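You operate a simulated robot arm through the tools that you are given. There is no shell and no other tool.

Carry out the task below with a simulated robot arm. There is one attempt and no reset: what you move stays moved.

Task
Wind 5 m of wire on the yellow spool and stand it on the bench.
Fine: shut the spool clamp before cranking to the mark, open it after. Leave the other spools.

It is judged by the outcome, as a careful person would: the job done as asked, and still so three seconds after it is handed in. It fails if anything else is knocked over, pushed out of place, dropped, spilled or broken.

Robot
A 7-joint arm with a fingered hand, fixed in place. Base frame: the origin is on the floor under the middle of its stand, x ahead of it, y to its left, z up; the work surface is at about z = 0.85. Units: m, degrees, N and s.
It reaches about 1.228 m from its shoulder. Its first joint turns from -115.0 to 115.0 degrees. Payload 5 kg.
Tool frame: the origin (TCP) lies between the finger pads and is the grasp point; the fingertips stand 0.032 m ahead of it; z points along the fingers, y is the line along which they close. The gripper opens to 0.16 m; its body begins 0.089 m behind the TCP. The gripper is a hand of 4 fingers: y runs from the thumb to the fingers, the wrist lies at [0, 0, -0.267] in the tool frame, and closing takes about 1.5 s.
Orientation is that of the tool frame in the base frame, as a unit quaternion [x, y, z, w]. With the fingers straight down and closing along the base's y, the tool's x points along the base's -x, its y along +y and its z along -z.

Tools
- The arm moves only by the tool send_rows. Its argument "commands" is a list of rows, each a list of 2 entries, a list of its own where there are three numbers: the shift along the base's x, y, z in units of 30 mm (1.0 is 30 mm), then the turn, a rotation vector about the base's x, y, z in units of 4 degrees (1.0 is 4 degrees). In form: [[[x, y, z], [ax, ay, az]], ...]. A call has 1 to 20 rows; each row shifts and turns the commanded pose from where the row before left it. "claw" is the opening, from 0 (shut) to 1 (fully open), set as the call begins (left out, the last holds). A call with a number of a shift or a turn outside -1 to 1 is refused whole. A row lasts 0.2 s, in which the tool goes at most 0.05 m and 8.6 degrees; a call with a longer step from one row to the next is refused whole, and so is a gripper value outside its range. A pose out of reach is approached as far as the arm can. The call stops where the force on the tool passes 40 N (or 10 N more than at its start, if that is more) or the arm is blocked; 0.2 s more then pass. Each finger travels about 0.045 m/s and halts on what it meets, pressing with about 33 N; the grip force reading is that of the motor and also rises with nothing between the fingers. The clock runs only during rows and for 0.2 s after the last one: add rows that do not move to give the fingers time. It gives the time, the measured TCP pose, the force on the tool (base axes), the opening and the grip force at its end, in the units of the frame above (readings bear some noise), with the torque about the TCP (base axes, N m) and any sound that the robot's microphone picked up, and new pictures: "views" is both (left out), scene, wrist or none.
- Cameras (640 x 400 px; columns grow to the right, rows downward): "scene" is fixed at [0.399, -0.5009, 1.6142]; the picture's right is [0.69, -0.72, 0.00], its down [-0.52, -0.50, -0.69] and it looks along [0.50, 0.48, -0.72] (base axes); focal length 343 px, centre (320, 200). "wrist" rides on the gripper at [0.08, -0.004, -0.114] in the tool frame; the picture's right is [0.05, 1.00, 0.00], its down [-0.82, 0.04, -0.58] and it looks along [-0.58, 0.03, 0.82] (tool axes); focal length 265 px, centre (320, 200). There is no depth. A picture from a camera that has moved, and an enlarged one, comes with that camera's place and axes in the base frame and with its lens.
- slide_trunk(by): slides the trunk up (or, below 0, down) by that many m; the arm rides with it, the base frame stays. It gives what a move gives, with no picture.
- curl_fingers(finger1, finger2, finger3, thumb_bend): sets how far each is bent, from 0 (flat) to 1 (curled in); at 0.3 the hand is open as for a grip, at 0.7 the pads meet at the TCP. One left out holds its place. A second passes; each finger stops where it meets its share of the squeeze, and holds until it gets a number again. A gripper value or a shape takes the hand back. It gives what a move gives, with no picture; readings hold the bend of each and the force on the fingers (four entries, about 0 where the hand has none), thumb and palm.
- grasp_type(shape): the hand has 4 fingers and takes this shape, open, in about a second: jaw (thumb against the fingers, like two jaws); tri (thumb and two fingers); tip (a fingertip pinch); poke (one finger out to press); point (the index stretched); flat (the hand flat); cup (the hand cupped); fist (a fist). The gripper value then closes the fingers along that shape, each until it touches; the sizes above hold for jaw. It gives what a move gives, with no picture.
- zoom(camera, box): a new picture of the part [left, top, right, bottom] of that camera's present view, enlarged. It takes no simulated time.
- close_job(): hands the job in; it is judged then, once.

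Nothing tells you positions but the pictures and the camera data. Unless the task says otherwise, let go and move clear before handing in.

The tools are called after "Request:" as a command line: name --argument value ..., lists and objects as JSON in quotes. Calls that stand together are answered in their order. send_rows: Moves the arm, as the interface text tells. Its arguments: {"type":"object","properties":{"commands":{"type":"array","items":{"type":"array"}},"claw":{"type":"number"},"views":{"type":"string","enum":["both","scene","wrist","none"]}},"required":["commands"]} The other tools are called the same way: slide_trunk (by) moves the trunk up or down; grasp_type (shape) gives the hand a shape; curl_fingers (finger1, finger2, finger3, thumb_bend) moves the fingers one by one; zoom (camera, box) takes an enlarged picture of a part of a camera's view; close_job () hands the job in.

At the start:

```text
t: 0.0
ee_pos: [0.7019, 0.0363, 1.2292]
tcp_rot: [0.0, 1.0, 0.001, 0.001]
contact_force: [0.6, -0.5, 0.2]
ft_torque: [0.0, -0.01, 0.05]
grip_width: 0.1598
grasp_force: 0.2
shape: jaw
bend: [0.3, 0.3, 0.3, 0.3]
finger forces: [0.1, 0.0, 0.1, 0.0, 0.0, 0.1]
trunk travel left (down, up): [-0.6, 0.39]
```

scene: 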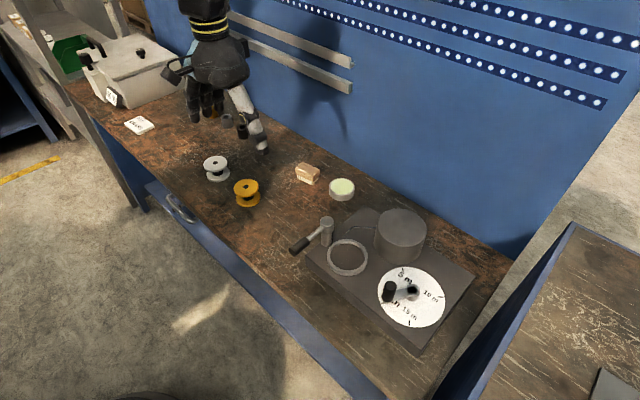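
wrist: 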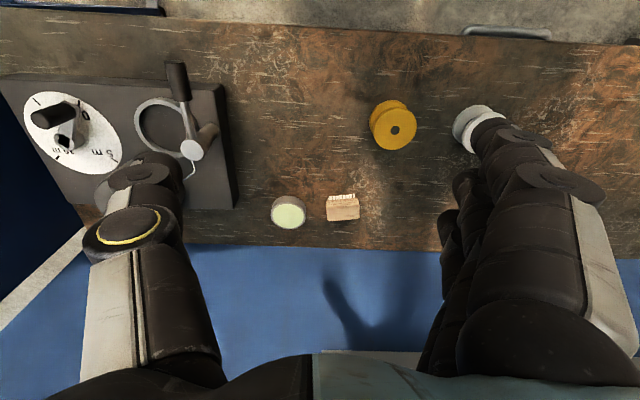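

I see a bench with a white and a yellow spool, a winding machine with a dial (5 m, 10 m, 15 m), a ring seat and a lever. I'll zoom in to understand the machine before moving.

Request:
zoom --camera "scene" --box '[270, 190, 490, 360]'

Request:
zoom --camera "scene" --box '[180, 130, 380, 260]'

Request:
zoom --camera "wrist" --box '[0, 40, 260, 220]'

Request:
zoom --camera "scene" --box '[40, 20, 240, 180]'

```text
2.35 times, centred on (380, 275) of scene
camera zoom: at [0.399, -0.5009, 1.6142], right [0.69, -0.72, 0.0], down [-0.52, -0.5, -0.69], along [0.5, 0.48, -0.72], focal length 807 px, centre (179, 24)
```

zoom: 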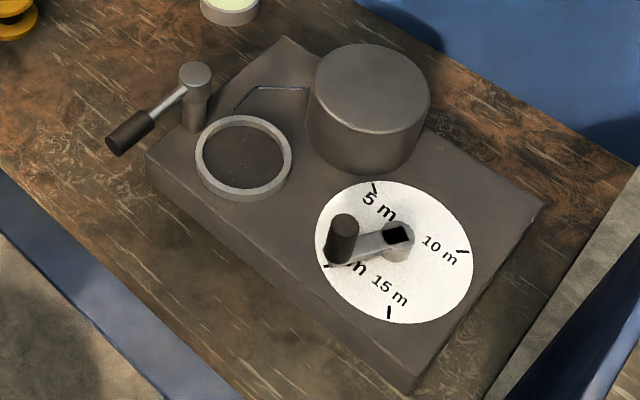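

```text
3.08 times, centred on (280, 195) of scene
camera zoom: at [0.399, -0.5009, 1.6142], right [0.69, -0.72, 0.0], down [-0.52, -0.5, -0.69], along [0.5, 0.48, -0.72], focal length 1056 px, centre (443, 215)
```

zoom: 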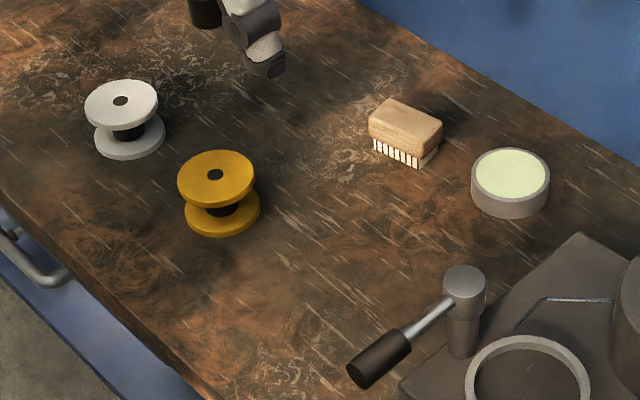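

```text
2.22 times, centred on (130, 130) of wrist
camera zoom: at [0.6209, 0.0314, 1.3418], right [-0.05, 1.0, 0.0], down [0.82, 0.04, 0.58], along [0.58, 0.03, -0.82], focal length 590 px, centre (742, 356)
```

zoom: 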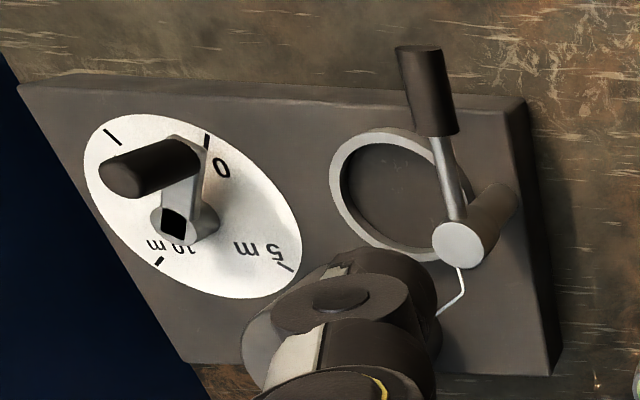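

```text
2.50 times, centred on (140, 100) of scene
camera zoom: at [0.399, -0.5009, 1.6142], right [0.69, -0.72, 0.0], down [-0.52, -0.5, -0.69], along [0.5, 0.48, -0.72], focal length 858 px, centre (770, 450)
```

zoom: 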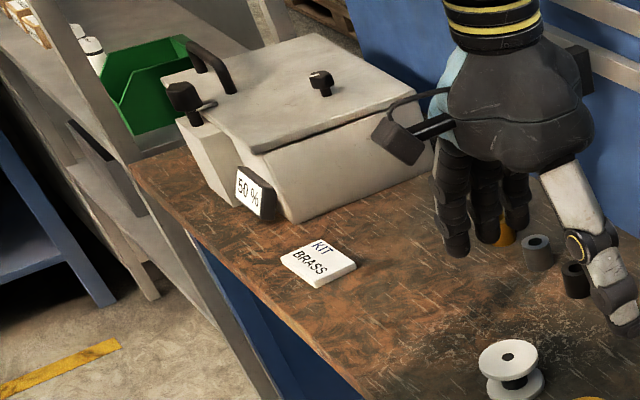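

The bench carries a yellow spool at about (0.77, 0.16) and a white one at about (0.77, 0.32). The winder has its seat ring near (0.79, -0.22), a clamp post near (0.79, -0.15) whose lever points to -x, and a crank dial near (0.82, -0.39) set at 0. I'll turn the hand about 90° so it closes along x, keeping the fingers clear of the white spool and the clamp post, and move above the yellow spool.

Request:
send_rows --commands '[[[0.117, 0.207, 0], [0, 0, 1]], [[0.117, 0.207, 0], [0, 0, 1]], [[0.117, 0.207, 0], [0, 0, 1]], [[0.117, 0.207, 0], [0, 0, 1]], [[0.117, 0.207, 0], [0, 0, 1]], [[0.117, 0.207, 0], [0, 0, 1]], [[0.117, 0.207, 0], [0, 0, 1]], [[0.117, 0.207, 0], [0, 0, 1]], [[0.117, 0.207, 0], [0, 0, 1]], [[0.117, 0.207, 0], [0, 0, 1]], [[0.117, 0.207, 0], [0, 0, 1]], [[0.117, 0.207, 0], [0, 0, 1]], [[0.117, 0.207, 0], [0, 0, 1]], [[0.117, 0.207, 0], [0, 0, 1]], [[0.117, 0.207, 0], [0, 0, 1]], [[0.117, 0.207, 0], [0, 0, 1]], [[0.117, 0.207, 0], [0, 0, 1]], [[0.117, 0.207, 0], [0, 0, 1]], [[0.117, 0.207, 0], [0, 0, 1]], [[0.117, 0.207, 0], [0, 0, 1]]]' --views "both"

```text
t: 4.2
ee_pos: [0.7719, 0.1608, 1.2272]
tcp_rot: [-0.643, 0.765, 0.001, 0.0]
contact_force: [0.5, -0.7, -0.2]
ft_torque: [-0.01, -0.03, 0.05]
grip_width: 0.1595
grasp_force: 0.0
shape: jaw
bend: [0.3, 0.3, 0.3, 0.3]
finger forces: [0.1, 0.1, 0.0, 0.1, 0.1, 0.0]
trunk travel left (down, up): [-0.6, 0.39]
camera wrist: at [0.7627, 0.0808, 1.3404], right [-0.99, 0.12, 0.0], down [0.1, 0.81, 0.58], along [0.07, 0.57, -0.82], focal length 265 px, centre (320, 200)
```

scene: 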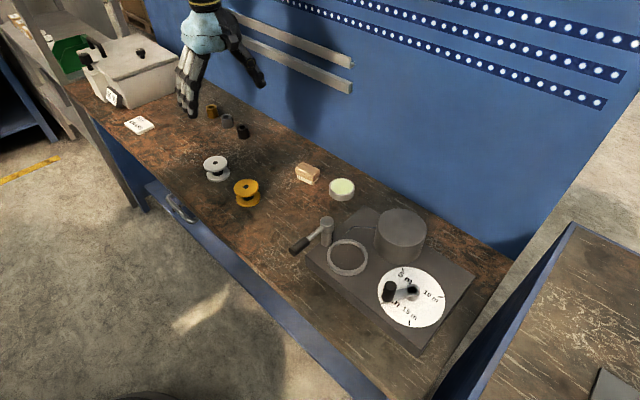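
wrist: 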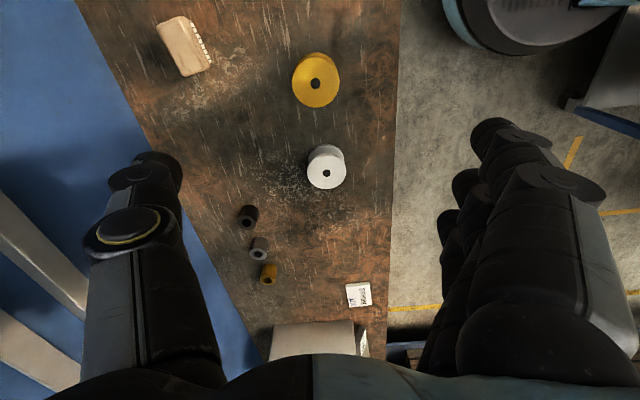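

The hand hangs above the yellow spool, which I now place at about (0.778, 0.163). I'll finish the turn and go down to see it more closely.

Request:
send_rows --commands '[[[0.05, 0.02, -1], [0, 0, 0.833]], [[0.05, 0.02, -1], [0, 0, 0.833]], [[0.05, 0.02, -1], [0, 0, 0.833]], [[0, 0, -1], [0, 0, 0]], [[0, 0, -0.7], [0, 0, 0]], [[0, 0, 0], [0, 0, 0]]]' --views "both"

```text
t: 5.6
ee_pos: [0.7755, 0.1622, 1.0873]
tcp_rot: [0.707, -0.707, -0.001, 0.0]
contact_force: [0.2, -0.3, -0.1]
ft_torque: [0.01, -0.02, 0.02]
grip_width: 0.1599
grasp_force: 0.1
shape: jaw
bend: [0.3, 0.3, 0.3, 0.3]
finger forces: [0.1, 0.1, 0.0, 0.0, 0.0, 0.0]
trunk travel left (down, up): [-0.6, 0.39]
camera wrist: at [0.7802, 0.0816, 1.2011], right [-1.0, -0.05, 0.0], down [-0.04, 0.82, 0.58], along [-0.03, 0.58, -0.82], focal length 265 px, centre (320, 200)
```

scene: 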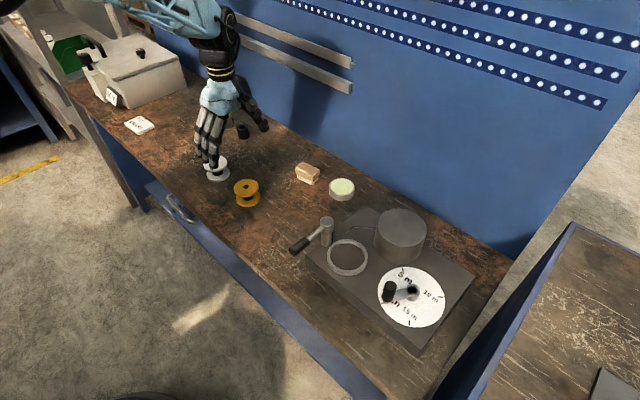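
wrist: 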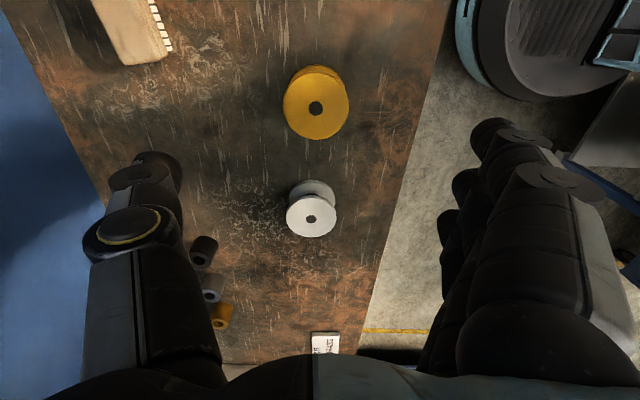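

The yellow spool measures as centred at (0.780, 0.165), top at z≈0.911, flange about 0.071 across. I'll lower the open hand around it with the pads level with the top flange.

Request:
send_rows --commands '[[[0.08, 0.05, -0.9], [0, 0, 0]], [[0.07, 0.05, -0.9], [0, 0, 0]], [[0, 0, -0.9], [0, 0, 0]], [[0, 0, -0.9], [0, 0, 0]], [[0, 0, -0.9], [0, 0, 0]], [[0, 0, -0.9], [0, 0, 0]], [[0, 0, -0.7], [0, 0, 0]], [[0, 0, 0], [0, 0, 0]]]' --views "both"

```text
t: 7.4
ee_pos: [0.7809, 0.1667, 0.9052]
tcp_rot: [0.708, -0.706, 0.0, 0.0]
contact_force: [0.2, -0.7, -0.5]
ft_torque: [0.01, -0.02, 0.05]
grip_width: 0.1597
grasp_force: 0.1
shape: jaw
bend: [0.3, 0.3, 0.3, 0.3]
finger forces: [0.0, 0.0, 0.0, 0.0, 0.0, 0.0]
trunk travel left (down, up): [-0.6, 0.39]
camera wrist: at [0.7849, 0.0861, 1.0185], right [-1.0, -0.05, 0.0], down [-0.04, 0.82, 0.58], along [-0.03, 0.58, -0.82], focal length 265 px, centre (320, 200)
```

scene: 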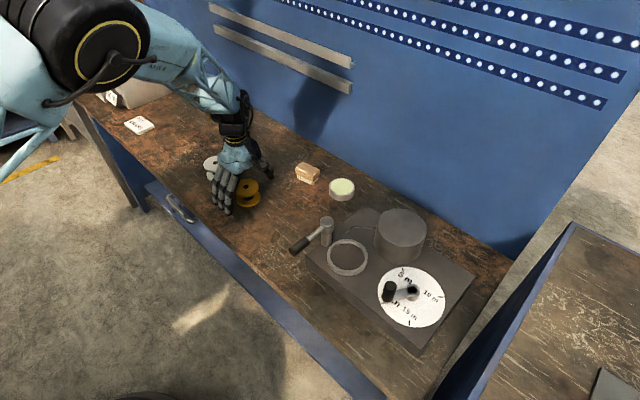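
wrist: 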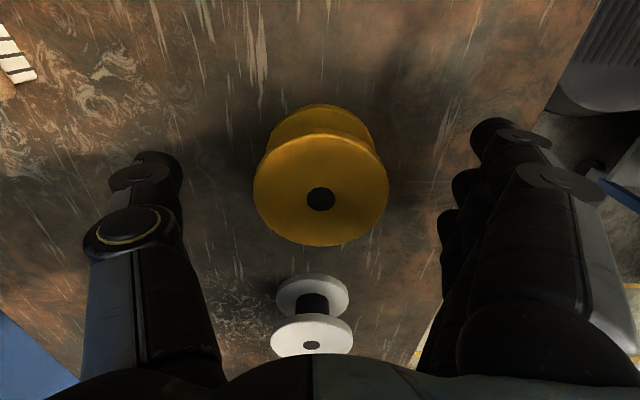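

The spool sits exactly on the tool axis. I'll close the fingers on its top flange.

Request:
send_rows --commands '[[[0, 0, 0], [0, 0, 0]], [[0, 0, 0], [0, 0, 0]], [[0, 0, 0], [0, 0, 0]], [[0, 0, 0], [0, 0, 0]], [[0, 0, 0], [0, 0, 0]], [[0, 0, 0], [0, 0, 0]], [[0, 0, 0], [0, 0, 0]], [[0, 0, 0], [0, 0, 0]], [[0, 0, 0], [0, 0, 0]], [[0, 0, 0], [0, 0, 0]]]' --claw 0 --views "both"

```text
t: 9.6
ee_pos: [0.7819, 0.1672, 0.9055]
tcp_rot: [-0.707, 0.708, 0.0, -0.001]
contact_force: [0.2, -1.5, 0.5]
ft_torque: [-0.03, 0.0, -0.02]
grip_width: 0.0597
grasp_force: 33.2
shape: jaw
bend: [0.73, 0.73, 0.73, 0.7]
finger forces: [8.6, 9.5, 10.5, 0.1, 29.3, 0.0]
trunk travel left (down, up): [-0.6, 0.39]
camera wrist: at [0.785, 0.0862, 1.0187], right [-1.0, -0.05, 0.0], down [-0.04, 0.82, 0.58], along [-0.03, 0.58, -0.82], focal length 265 px, centre (320, 200)
```

scene: 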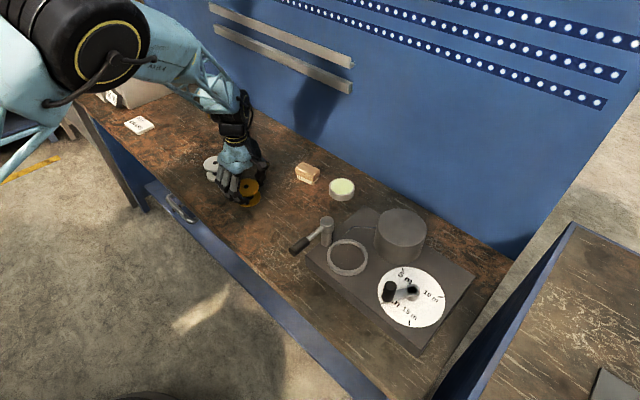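
wrist: 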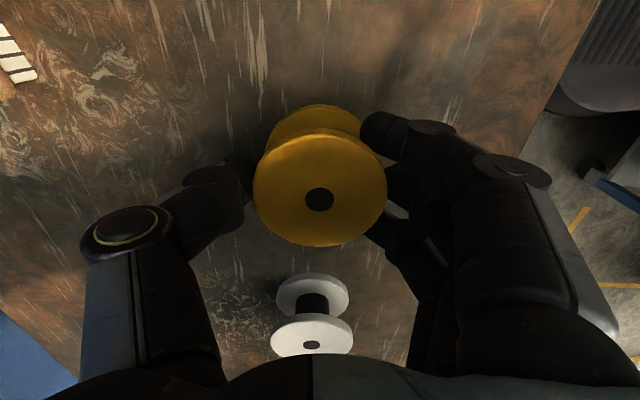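

Finger and thumb forces show a firm grip (about 29 N) with the spool upright. I'll lift it straight up and check.

Request:
send_rows --commands '[[[0, 0, 0.3], [0, 0, 0]], [[0, 0, 0.5], [0, 0, 0]], [[0, 0, 0.8], [0, 0, 0]], [[0, 0, 1], [0, 0, 0]], [[0, 0, 1], [0, 0, 0]], [[0, 0, 1], [0, 0, 0]], [[0, 0, 0.4], [0, 0, 0]], [[0, 0, 0], [0, 0, 0]]]' --views "both"

```text
t: 11.4
ee_pos: [0.7807, 0.1652, 1.0562]
tcp_rot: [-0.707, 0.707, 0.001, -0.001]
contact_force: [-0.5, -0.2, -1.2]
ft_torque: [0.01, 0.01, -0.01]
grip_width: 0.0598
grasp_force: 32.9
shape: jaw
bend: [0.73, 0.73, 0.73, 0.7]
finger forces: [8.6, 9.7, 10.5, 0.0, 29.3, 0.1]
trunk travel left (down, up): [-0.6, 0.39]
camera wrist: at [0.7842, 0.085, 1.1689], right [-1.0, -0.05, 0.0], down [-0.04, 0.82, 0.58], along [-0.03, 0.58, -0.82], focal length 265 px, centre (320, 200)
```

scene: 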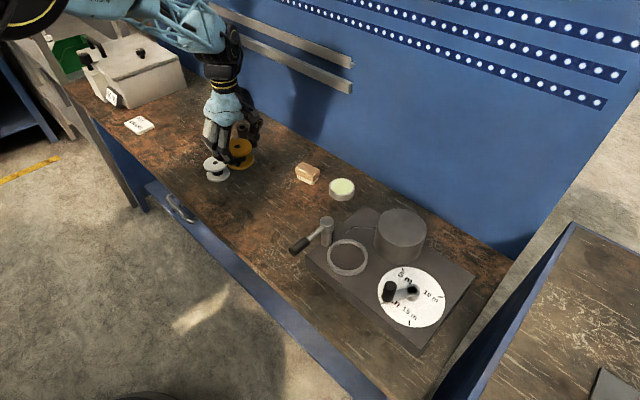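
wrist: 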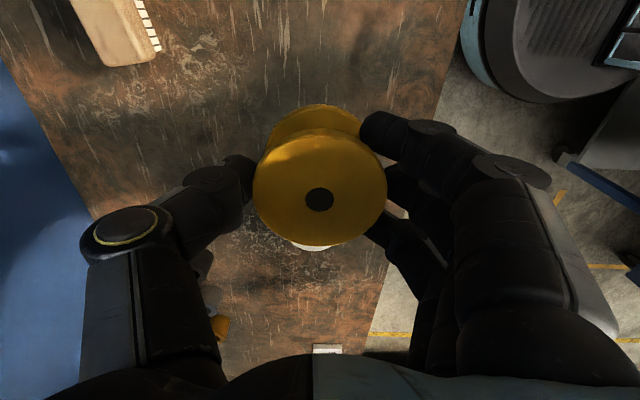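

The spool is held firmly and rose cleanly. I'll raise a little more and carry it over towards the seat ring, stopping just short so the wrist camera can see the ring uncovered.

Request:
send_rows --commands '[[[0, 0, 0.9], [0, 0, 0]], [[0, -0.3, 0.9], [0, 0, 0]], [[0.03, -0.9, 0], [0, 0, 0]], [[0.03, -0.9, 0], [0, 0, 0]], [[0.03, -0.9, 0], [0, 0, 0]], [[0.03, -0.9, 0], [0, 0, 0]], [[0.03, -0.9, 0], [0, 0, 0]], [[0.03, -0.9, 0], [0, 0, 0]], [[0.03, -0.9, 0], [0, 0, 0]], [[0.03, -0.9, 0], [0, 0, 0]], [[0.03, -0.9, 0], [0, 0, 0]], [[0.03, -0.9, 0], [0, 0, 0]], [[0, -0.9, 0], [0, 0, 0]], [[0, -0.7, 0], [0, 0, 0]], [[0, -0.3, 0], [0, 0, 0]], [[0, 0, 0], [0, 0, 0]]]' --views "both"

```text
t: 14.8
ee_pos: [0.7904, -0.1714, 1.1077]
tcp_rot: [0.707, -0.707, 0.0, 0.001]
contact_force: [0.5, 0.3, -1.0]
ft_torque: [0.01, 0.0, -0.01]
grip_width: 0.0595
grasp_force: 33.1
shape: jaw
bend: [0.73, 0.73, 0.73, 0.7]
finger forces: [8.8, 9.6, 10.5, 0.1, 29.1, 0.0]
trunk travel left (down, up): [-0.6, 0.39]
camera wrist: at [0.7946, -0.2522, 1.2213], right [-1.0, -0.05, 0.0], down [-0.04, 0.82, 0.58], along [-0.03, 0.58, -0.82], focal length 265 px, centre (320, 200)
```

scene: 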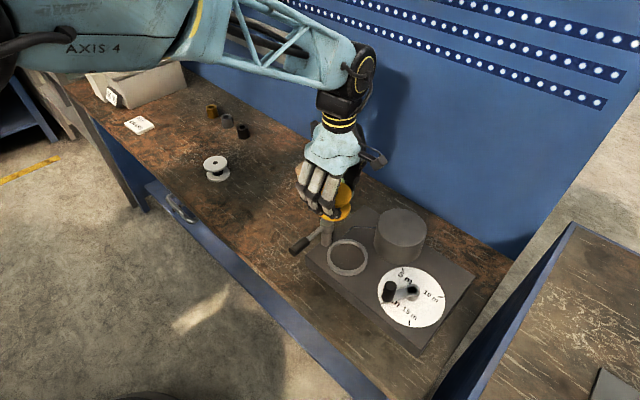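
wrist: 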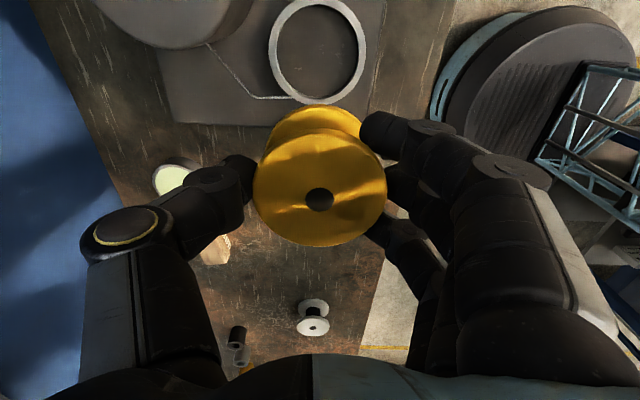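

Request:
zoom --camera "wrist" --box '[160, 0, 480, 200]'

Request:
zoom --camera "scene" --box '[280, 170, 480, 350]'

```text
2.00 times, centred on (320, 100) of wrist
camera zoom: at [0.7946, -0.2522, 1.2213], right [-1.0, -0.05, 0.0], down [-0.04, 0.82, 0.58], along [-0.03, 0.58, -0.82], focal length 531 px, centre (320, 400)
```

zoom: 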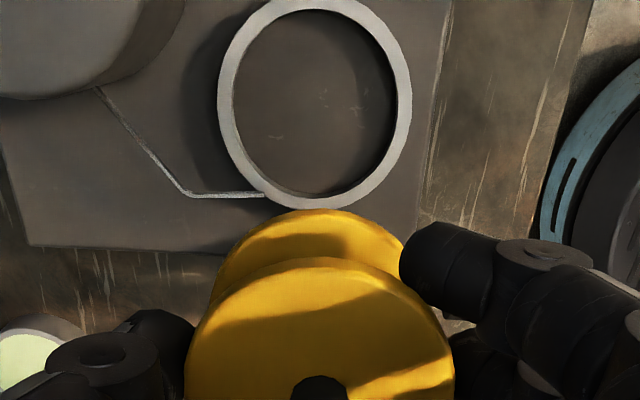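

```text
2.22 times, centred on (380, 260) of scene
camera zoom: at [0.399, -0.5009, 1.6142], right [0.69, -0.72, 0.0], down [-0.52, -0.5, -0.69], along [0.5, 0.48, -0.72], focal length 762 px, centre (187, 67)
```

zoom: 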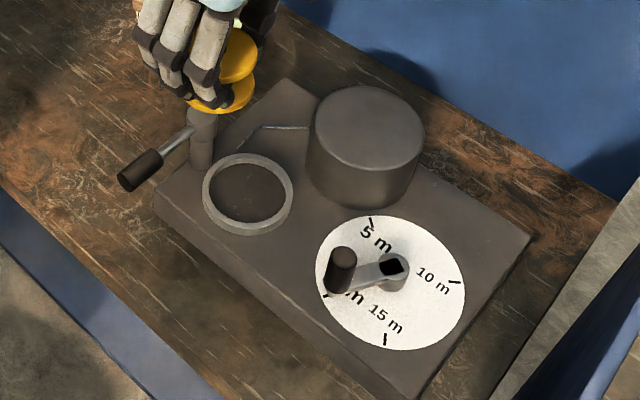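

The ring centre comes out at about (0.795, -0.219), inner diameter about 0.083, so the spool has some 6 mm of play all round. The drum stands close on the +x side, so I'll turn the hand another 24° to keep the thumb clear of both drum and post while moving above the ring.

Request:
send_rows --commands '[[[0.02, -0.25, 0], [0, 0, 1]], [[0.02, -0.25, 0], [0, 0, 1]], [[0.02, -0.25, 0], [0, 0, 1]], [[0.02, -0.25, 0], [0, 0, 1]], [[0.02, -0.25, 0], [0, 0, 1]], [[0.02, -0.25, 0], [0, 0, 1]], [[0, 0, -0.6], [0, 0, 0]], [[0, 0, -0.8], [0, 0, 0]], [[0, 0, -0.8], [0, 0, 0]], [[0, 0, -0.8], [0, 0, 0]], [[0, 0, -0.5], [0, 0, 0]], [[0, 0, 0], [0, 0, 0]]]' --views "both"

```text
t: 17.4
ee_pos: [0.7938, -0.2079, 1.0019]
tcp_rot: [0.819, -0.574, 0.0, 0.0]
contact_force: [0.5, -0.2, -1.0]
ft_torque: [0.02, -0.01, -0.02]
grip_width: 0.0595
grasp_force: 33.4
shape: jaw
bend: [0.73, 0.73, 0.73, 0.7]
finger forces: [8.8, 9.8, 11.3, 0.0, 29.2, 0.1]
out of reach, approached as far as the arm can: row 6
trunk travel left (down, up): [-0.6, 0.39]
camera wrist: at [0.8255, -0.2822, 1.1152], right [-0.92, -0.39, 0.0], down [-0.32, 0.75, 0.58], along [-0.23, 0.53, -0.82], focal length 265 px, centre (320, 200)
```

scene: 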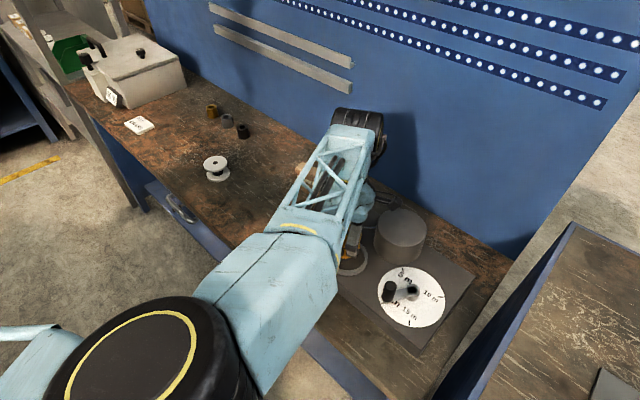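
wrist: 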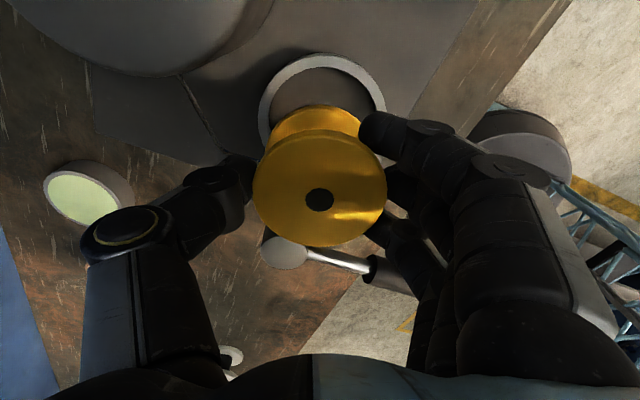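

The arm stopped at +20° (its wrist limit), which is clear enough of drum and post. The ring is visible just behind the spool. The spool needs about 7 mm more towards -y, so I'll shift and drop to just above the ring for a check.

Request:
send_rows --commands '[[[-0.02, -0.25, 0], [0, 0, 0]], [[0, 0, -0.4], [0, 0, 0]], [[0, 0, -0.4], [0, 0, 0]], [[0, 0, 0], [0, 0, 0]]]' --views "both"

Request:
zoom --camera "wrist" --box '[200, 0, 440, 150]'

Request:
zoom --camera "scene" --box '[280, 190, 460, 320]'

```text
t: 18.4
ee_pos: [0.7932, -0.216, 0.9777]
tcp_rot: [0.819, -0.574, 0.0, 0.001]
contact_force: [0.3, -0.4, -0.4]
ft_torque: [-0.03, -0.03, 0.0]
grip_width: 0.0594
grasp_force: 33.0
shape: jaw
bend: [0.73, 0.73, 0.73, 0.7]
finger forces: [8.9, 9.6, 11.5, 0.1, 29.2, 0.0]
trunk travel left (down, up): [-0.6, 0.39]
camera wrist: at [0.8252, -0.2906, 1.0906], right [-0.92, -0.39, 0.0], down [-0.32, 0.75, 0.58], along [-0.23, 0.53, -0.82], focal length 265 px, centre (320, 200)
```

scene: 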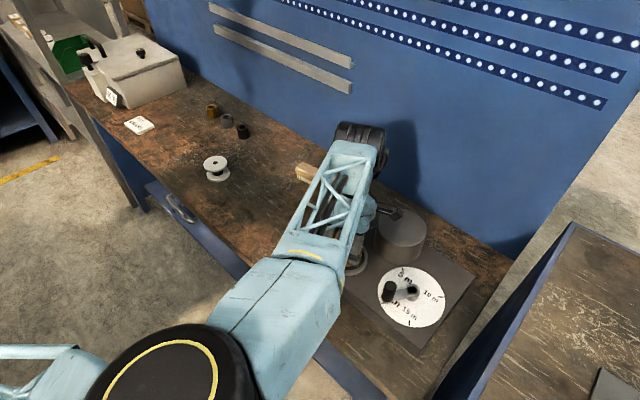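
wrist: 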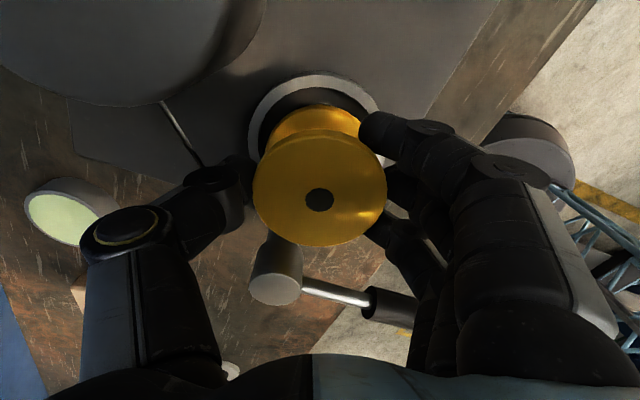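

```text
2.67 times, centred on (320, 75) of wrist
camera zoom: at [0.8252, -0.2906, 1.0906], right [-0.92, -0.39, 0.0], down [-0.32, 0.75, 0.58], along [-0.23, 0.53, -0.82], focal length 708 px, centre (320, 533)
```

zoom: 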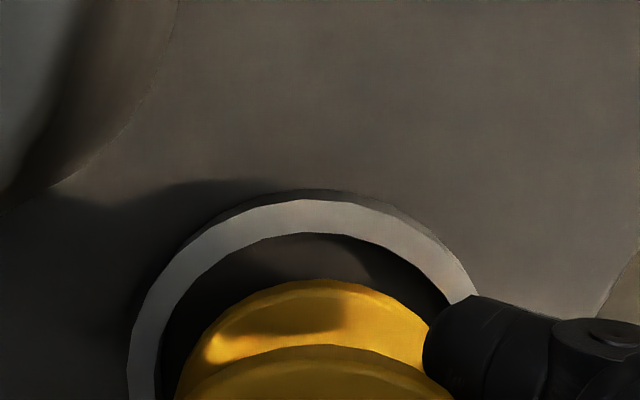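

```text
3.08 times, centred on (370, 255) of scene
camera zoom: at [0.399, -0.5009, 1.6142], right [0.69, -0.72, 0.0], down [-0.52, -0.5, -0.69], along [0.5, 0.48, -0.72], focal length 1056 px, centre (166, 31)
```

zoom: 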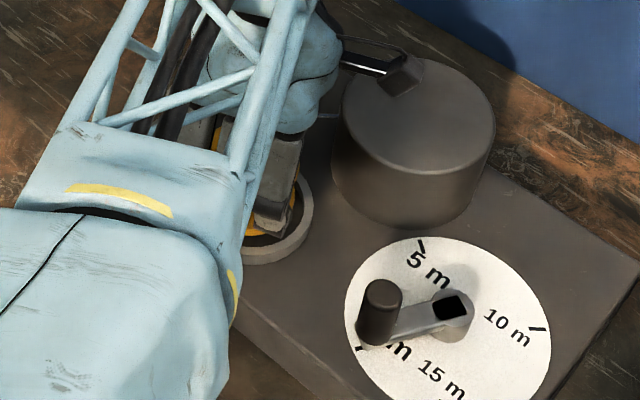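

Measured in the same view, spool and ring centres agree within about 2 mm. I'll lower slowly into the seat, watching for contact.

Request:
send_rows --commands '[[[0, 0, -0.15], [0, 0, 0]], [[0, 0, -0.15], [0, 0, 0]], [[0, 0, -0.15], [0, 0, 0]], [[0, 0, -0.15], [0, 0, 0]], [[0, 0, -0.1], [0, 0, 0]], [[0, 0, 0], [0, 0, 0]]]' --views "wrist"

```text
t: 19.8
ee_pos: [0.7915, -0.2151, 0.9597]
tcp_rot: [0.819, -0.573, 0.001, 0.0]
contact_force: [3.1, -0.5, 19.0]
ft_torque: [0.01, -0.04, -0.02]
grip_width: 0.0598
grasp_force: 32.8
shape: jaw
bend: [0.74, 0.73, 0.74, 0.7]
finger forces: [9.8, 10.8, 12.2, 0.1, 34.2, 0.0]
trunk travel left (down, up): [-0.6, 0.39]
camera wrist: at [0.8224, -0.2898, 1.0726], right [-0.92, -0.39, 0.0], down [-0.32, 0.75, 0.58], along [-0.22, 0.53, -0.82], focal length 265 px, centre (320, 200)
```

wrist: 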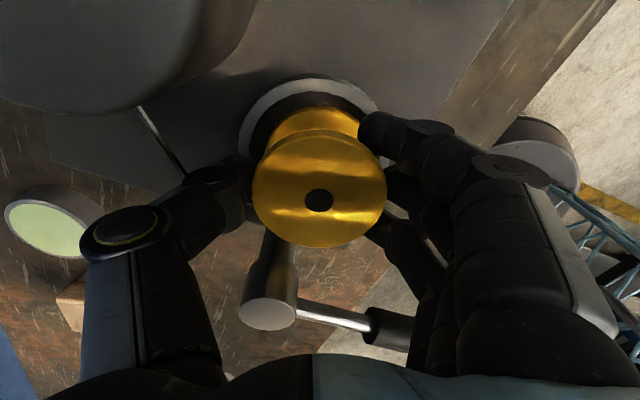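

Contact of about 19 N shows at TCP z=0.960. I'll zoom to see whether the spool is on the seat floor or caught on the rim.

Request:
zoom --camera "wrist" --box '[200, 50, 440, 200]'

Request:
zoom --camera "scene" --box '[320, 220, 400, 290]'

```text
2.67 times, centred on (320, 125) of wrist
camera zoom: at [0.8224, -0.2898, 1.0726], right [-0.92, -0.39, 0.0], down [-0.32, 0.75, 0.58], along [-0.22, 0.53, -0.82], focal length 708 px, centre (320, 400)
```

zoom: 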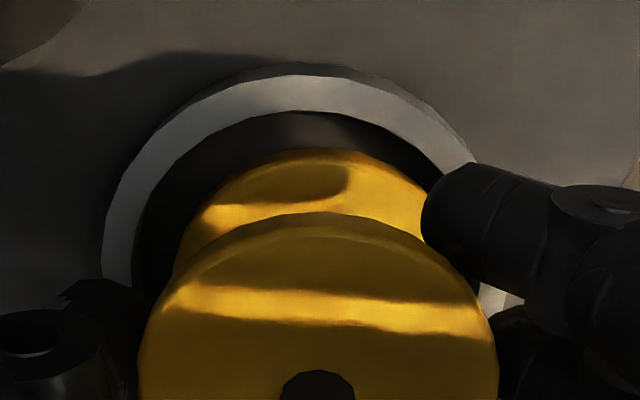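

```text
5.71 times, centred on (360, 255) of scene
camera zoom: at [0.399, -0.5009, 1.6142], right [0.69, -0.72, 0.0], down [-0.52, -0.5, -0.69], along [0.5, 0.48, -0.72], focal length 1960 px, centre (91, -114)
```

zoom: 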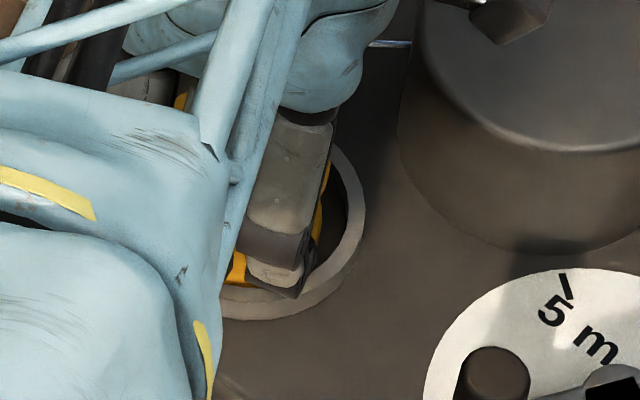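

The spool's lower flange seems inside the ring but about 4 mm off-centre. I'll lift slightly, shift towards the centre and lower again to compare the contact height.

Request:
send_rows --commands '[[[0, 0, 0.3], [0, 0, 0]], [[0.11, -0.07, 0], [0, 0, 0]], [[0, 0, 0], [0, 0, 0]], [[0, 0, -0.1], [0, 0, 0]], [[0, 0, -0.1], [0, 0, 0]], [[0, 0, -0.1], [0, 0, 0]], [[0, 0, 0], [0, 0, 0]]]' --views "wrist"

Request:
zoom --camera "wrist" --box '[200, 50, 440, 200]'

```text
t: 21.4
ee_pos: [0.7952, -0.2189, 0.9596]
tcp_rot: [0.819, -0.574, 0.001, 0.0]
contact_force: [1.1, -0.9, 13.3]
ft_torque: [0.0, 0.04, -0.01]
grip_width: 0.0595
grasp_force: 33.2
shape: jaw
bend: [0.73, 0.73, 0.73, 0.7]
finger forces: [10.1, 11.1, 12.3, 0.0, 32.7, 0.0]
trunk travel left (down, up): [-0.6, 0.39]
camera wrist: at [0.8259, -0.2924, 1.0728], right [-0.92, -0.39, 0.0], down [-0.32, 0.75, 0.58], along [-0.22, 0.53, -0.82], focal length 265 px, centre (320, 200)
```

wrist: 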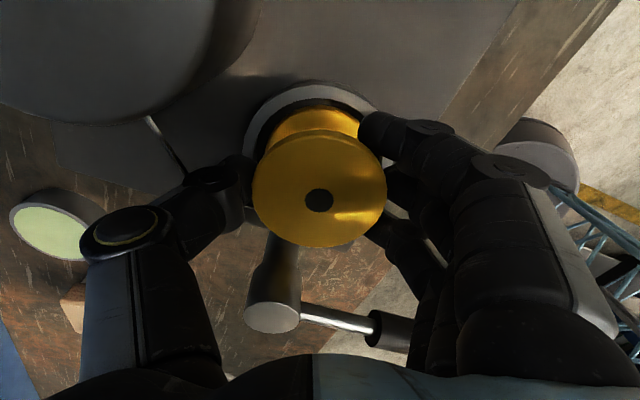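

```text
2.67 times, centred on (320, 125) of wrist
camera zoom: at [0.8259, -0.2924, 1.0728], right [-0.92, -0.39, 0.0], down [-0.32, 0.75, 0.58], along [-0.22, 0.53, -0.82], focal length 708 px, centre (320, 400)
```

zoom: 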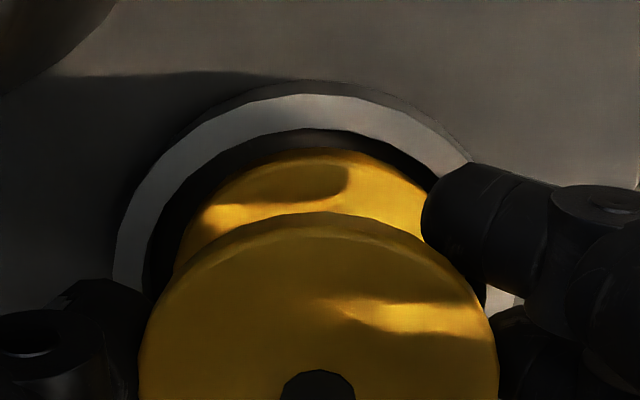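

Contact comes at the same height (0.960) when centred, so the spool is resting on the seat floor inside the ring. I'll unload slightly and open the fingers part-way to release it.

Request:
send_rows --commands '[[[0, 0, 0.08], [0, 0, 0]], [[0, 0, 0], [0, 0, 0]]]' --views "none"

Request:
send_rows --commands '[[[0, 0, 0], [0, 0, 0]], [[0, 0, 0], [0, 0, 0]], [[0, 0, 0], [0, 0, 0]], [[0, 0, 0], [0, 0, 0]], [[0, 0, 0], [0, 0, 0]], [[0, 0, 0], [0, 0, 0]]]' --claw 0.66 --views "both"

Request:
zoom --camera "wrist" --box '[160, 40, 480, 240]'

```text
t: 22.0
ee_pos: [0.7958, -0.2182, 0.9603]
tcp_rot: [0.819, -0.574, -0.001, 0.001]
contact_force: [0.1, -1.5, 4.1]
ft_torque: [-0.01, 0.04, 0.01]
grip_width: 0.0595
grasp_force: 33.4
shape: jaw
bend: [0.73, 0.73, 0.73, 0.7]
finger forces: [10.0, 11.1, 12.3, 0.0, 32.1, 0.1]
trunk travel left (down, up): [-0.6, 0.39]
```

```text
t: 23.4
ee_pos: [0.7956, -0.217, 0.9605]
tcp_rot: [0.819, -0.573, -0.001, 0.001]
contact_force: [-0.2, -0.1, 0.2]
ft_torque: [0.0, -0.01, -0.01]
grip_width: 0.1049
grasp_force: 0.0
shape: jaw
bend: [0.69, 0.69, 0.69, 0.66]
finger forces: [0.1, 0.1, 0.0, 0.0, 0.1, 0.0]
trunk travel left (down, up): [-0.6, 0.39]
camera wrist: at [0.8261, -0.2919, 1.0732], right [-0.92, -0.39, 0.0], down [-0.32, 0.75, 0.58], along [-0.23, 0.53, -0.82], focal length 265 px, centre (320, 200)
```

scene: 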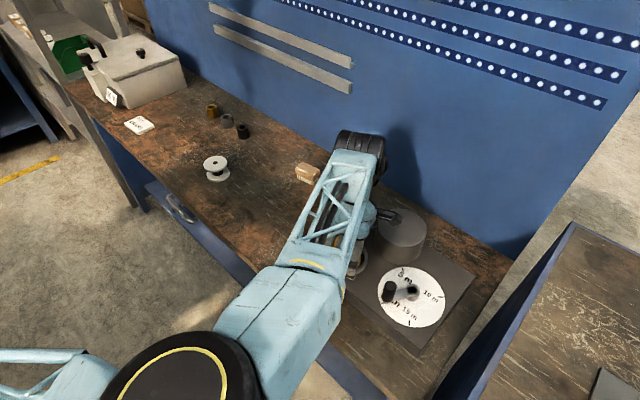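
wrist: 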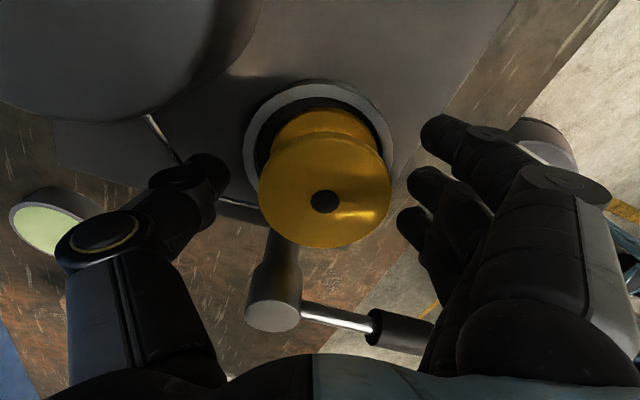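

```text
2.00 times, centred on (320, 140) of wrist
camera zoom: at [0.8261, -0.2919, 1.0732], right [-0.92, -0.39, 0.0], down [-0.32, 0.75, 0.58], along [-0.23, 0.53, -0.82], focal length 531 px, centre (320, 320)
```

zoom: 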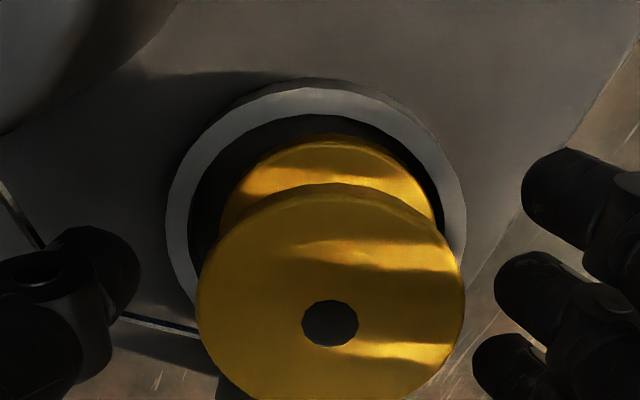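

The spool is released and standing inside the seat ring. I'll lift the hand straight up and look at the whole winder.

Request:
send_rows --commands '[[[0, 0, 0.3], [0, 0, 0]], [[0, 0, 0.6], [0, 0, 0]], [[0, 0, 1], [0, 0, 0]], [[0, 0, 1], [0, 0, 0]], [[0, 0, 1], [0, 0, 0]], [[0, 0, 1], [0, 0, 0]], [[0, 0, 0.6], [0, 0, 0]], [[0, 0, 0], [0, 0, 0]]]' --views "both"

```text
t: 25.2
ee_pos: [0.7944, -0.2183, 1.1278]
tcp_rot: [0.819, -0.574, 0.0, 0.0]
contact_force: [0.3, 0.0, -0.4]
ft_torque: [0.02, 0.02, 0.02]
grip_width: 0.1053
grasp_force: 0.1
shape: jaw
bend: [0.69, 0.69, 0.69, 0.66]
finger forces: [0.0, 0.1, 0.0, 0.0, 0.1, 0.0]
trunk travel left (down, up): [-0.6, 0.39]
camera wrist: at [0.8256, -0.293, 1.2407], right [-0.92, -0.39, 0.0], down [-0.32, 0.75, 0.58], along [-0.23, 0.53, -0.82], focal length 265 px, centre (320, 200)
```

scene: 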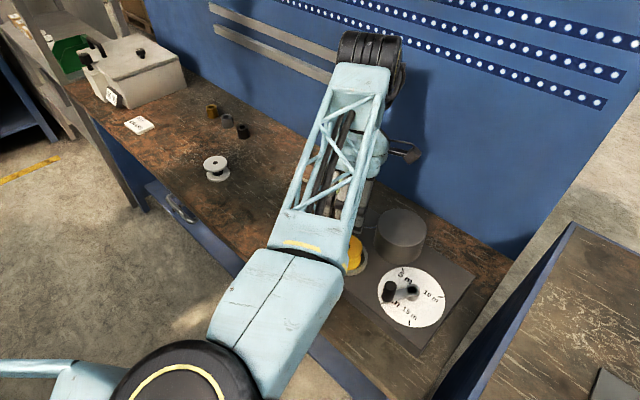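
wrist: 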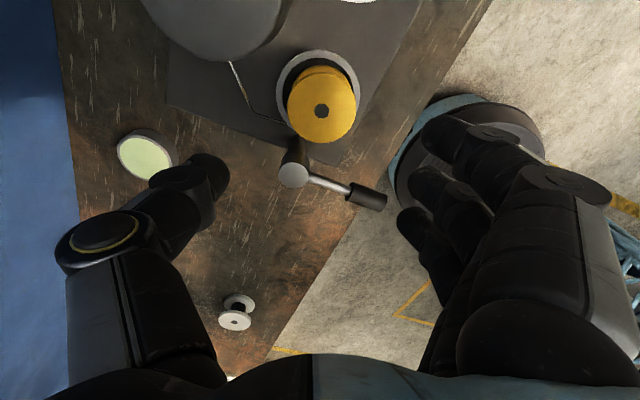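

The spool stands in the ring. The clamp lever runs from the post (0.796, -0.147) to its grip end (0.681, -0.148) at z≈0.976. I'll back the hand off towards the +y side of the lever, turning it back to uncover the scene view, then form a one-finger poke to swing the lever gently.

Request:
send_rows --commands '[[[-0.15, 0.2, 0], [0, 0, -1]], [[-0.15, 0.2, 0], [0, 0, -1]], [[-0.15, 0.2, 0], [0, 0, -1]], [[-0.15, 0.2, 0], [0, 0, -1]], [[-0.15, 0.2, 0], [0, 0, -1]], [[-0.15, 0.2, 0], [0, 0, -1]], [[-0.15, 0.2, 0], [0, 0, -1]], [[-0.15, 0.2, 0], [0, 0, -1]], [[-0.15, 0.2, 0], [0, 0, -1]], [[-0.15, 0.2, 0], [0, 0, -1]], [[-0.15, 0.2, 0], [0, 0, -1]], [[-0.15, 0.2, 0], [0, 0, -1]], [[-0.15, 0.2, 0], [0, 0, -1]], [[-0.15, 0.2, 0], [0, 0, -1]], [[-0.15, 0.2, 0], [0, 0, -1]], [[-0.15, 0.2, 0], [0, 0, -1]], [[-0.15, 0.2, 0], [0, 0, -1]], [[-0.15, 0.2, 0], [0, 0, -1]], [[-0.15, 0.2, 0], [0, 0, -1]], [[-0.15, 0.2, 0], [0, 0, -1]]]' --views "none"

Request:
grasp_type --shape "poke"

Request:
send_rows --commands '[[[0, 0, 0], [0, 0, -1]], [[0, 0, 0], [0, 0, -1]], [[0, 0, 0], [0, 0, -1]], [[0, 0, 0], [0, 0, -1]], [[0, 0, 0], [0, 0, -1]], [[0, 0, 0], [0, 0, -1]], [[0, 0, 0], [0, 0, -1]], [[0, 0, 0], [0, 0, -0.5]], [[0, 0, 0], [0, 0, 0]]]' --views "both"

```text
t: 29.4
ee_pos: [0.7044, -0.098, 1.1255]
tcp_rot: [-0.258, 0.966, 0.001, 0.0]
contact_force: [-0.4, -0.7, 0.1]
ft_torque: [-0.02, 0.0, 0.01]
grip_width: 0.1053
grasp_force: 0.2
shape: jaw
bend: [0.69, 0.69, 0.69, 0.66]
finger forces: [0.0, 0.1, 0.1, 0.0, 0.0, 0.0]
trunk travel left (down, up): [-0.6, 0.39]
```

```text
t: 30.3
ee_pos: [0.7035, -0.1001, 1.1249]
tcp_rot: [-0.258, 0.966, 0.001, 0.0]
contact_force: [-0.9, 0.1, -0.8]
ft_torque: [0.02, -0.02, 0.0]
grip_width: 0.0
grasp_force: 0.0
shape: poke
bend: [1.0, 1.0, 1.0, 0.47]
finger forces: [0.0, 0.0, 0.1, 0.0, 0.0, 0.0]
trunk travel left (down, up): [-0.6, 0.39]
```

```text
t: 32.3
ee_pos: [0.7055, -0.0977, 1.1253]
tcp_rot: [0.001, 1.0, 0.001, 0.0]
contact_force: [-0.1, -0.2, -0.2]
ft_torque: [-0.01, 0.02, -0.01]
grip_width: 0.0001
grasp_force: 0.1
shape: poke
bend: [1.0, 1.0, 1.0, 0.47]
finger forces: [0.0, 0.0, 0.1, 0.0, 0.0, 0.1]
trunk travel left (down, up): [-0.6, 0.39]
camera wrist: at [0.6243, -0.1031, 1.2385], right [-0.05, 1.0, 0.0], down [0.82, 0.04, 0.58], along [0.58, 0.03, -0.82], focal length 265 px, centre (320, 200)
```

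scene: 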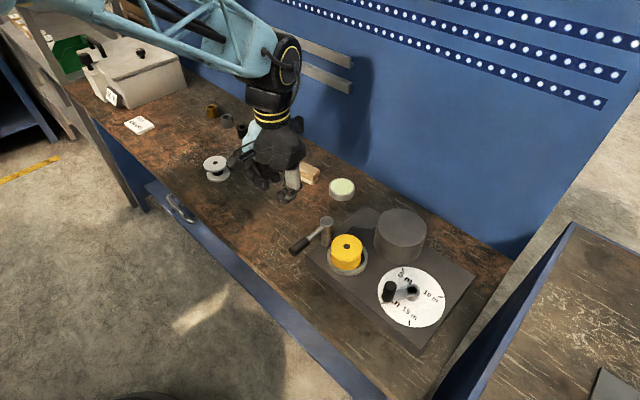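
wrist: 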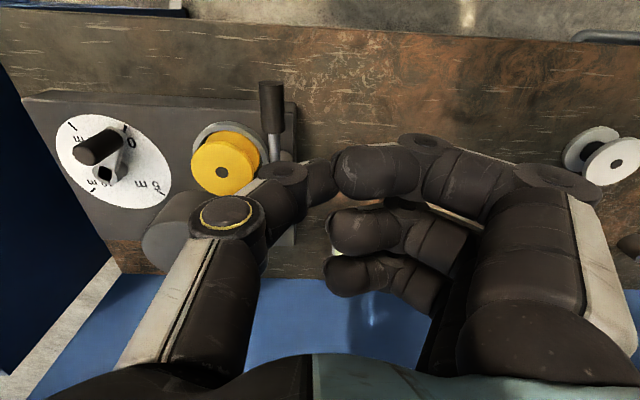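

The poke shape curled all the fingers, so I'll set the fingers individually instead: index straight, the others curled. I'll also check the seated spool.

Request:
curl_fingers --finger1 0.2 --finger2 1 --finger3 1 --thumb_bend 0.6

Request:
zoom --camera "wrist" --box '[0, 0, 640, 400]'

Request:
zoom --camera "scene" --box '[230, 140, 470, 340]'

```text
t: 33.3
ee_pos: [0.7046, -0.0986, 1.1252]
tcp_rot: [0.0, 1.0, 0.001, 0.0]
contact_force: [0.2, -0.4, 0.3]
ft_torque: [0.04, 0.0, -0.02]
grip_width: 0.1235
grasp_force: 0.0
shape: fingers
bend: [0.2, 1.0, 1.0, 0.6]
finger forces: [0.0, 0.1, 0.0, 0.0, 0.0, 0.1]
trunk travel left (down, up): [-0.6, 0.39]
```

```text
1.00 times, centred on (320, 200) of wrist (not enlarged: the box is as wide or as high as the picture)
camera zoom: at [0.6243, -0.1032, 1.2385], right [-0.05, 1.0, 0.0], down [0.82, 0.04, 0.58], along [0.58, 0.03, -0.82], focal length 265 px, centre (320, 200)
```

zoom: 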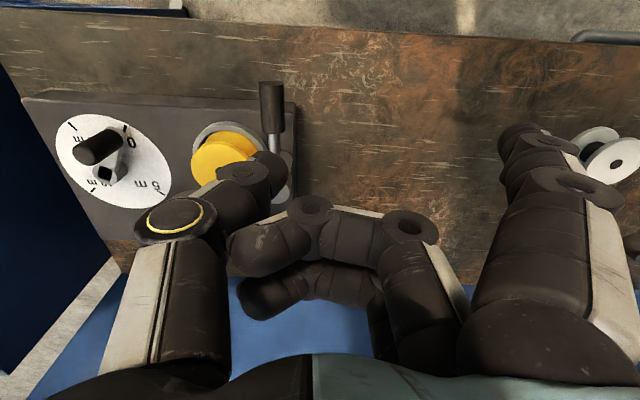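

```text
2.00 times, centred on (350, 240) of scene
camera zoom: at [0.399, -0.5009, 1.6142], right [0.69, -0.72, 0.0], down [-0.52, -0.5, -0.69], along [0.5, 0.48, -0.72], focal length 686 px, centre (260, 120)
```

zoom: 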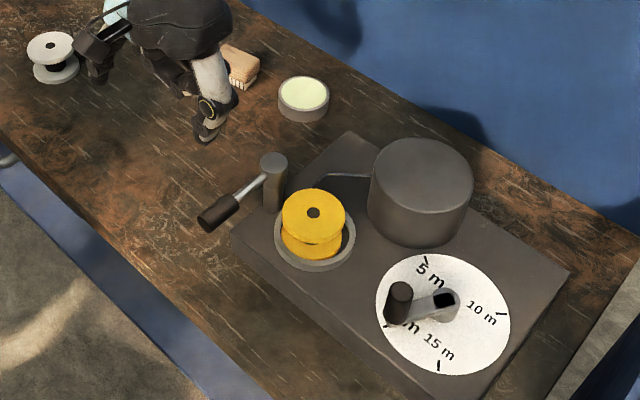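

Finger 1 straightens as the single pusher. Before touching the lever I want its exact height relative to the spool top, so I'll zoom in on it.

Request:
zoom --camera "scene" --box '[280, 205, 380, 280]'

Request:
zoom --camera "wrist" --box '[180, 70, 320, 220]'

Request:
zoom --camera "scene" --box '[370, 255, 460, 335]'

```text
5.33 times, centred on (330, 242) of scene
camera zoom: at [0.399, -0.5009, 1.6142], right [0.69, -0.72, 0.0], down [-0.52, -0.5, -0.69], along [0.5, 0.48, -0.72], focal length 1830 px, centre (267, -27)
```

zoom: 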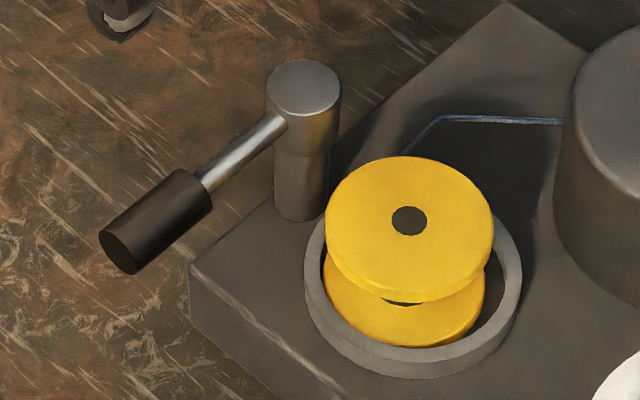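

```text
2.67 times, centred on (250, 145) of wrist
camera zoom: at [0.6243, -0.1032, 1.2385], right [-0.05, 1.0, 0.0], down [0.82, 0.04, 0.58], along [0.58, 0.03, -0.82], focal length 708 px, centre (507, 347)
```

zoom: 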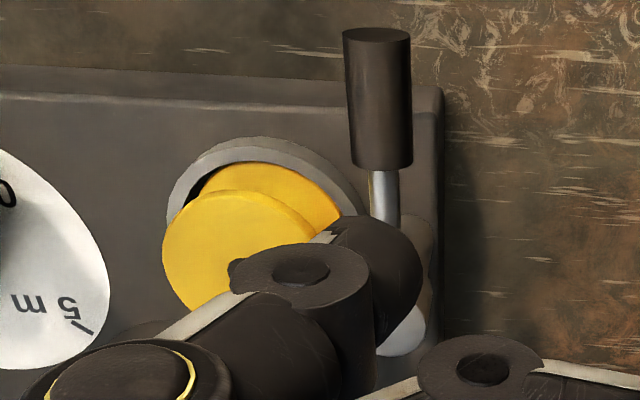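

```text
5.00 times, centred on (415, 295) of scene
camera zoom: at [0.399, -0.5009, 1.6142], right [0.69, -0.72, 0.0], down [-0.52, -0.5, -0.69], along [0.5, 0.48, -0.72], focal length 1716 px, centre (-155, -275)
```

zoom: 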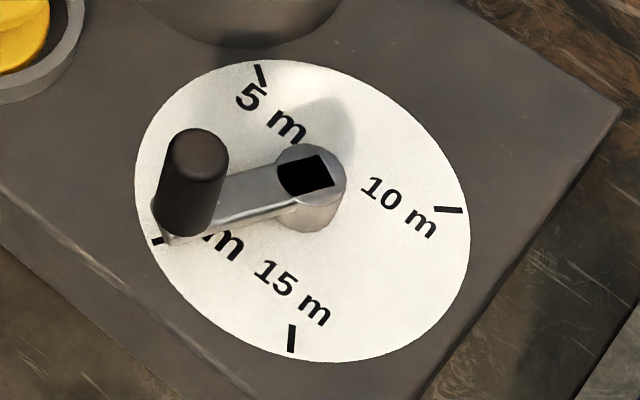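

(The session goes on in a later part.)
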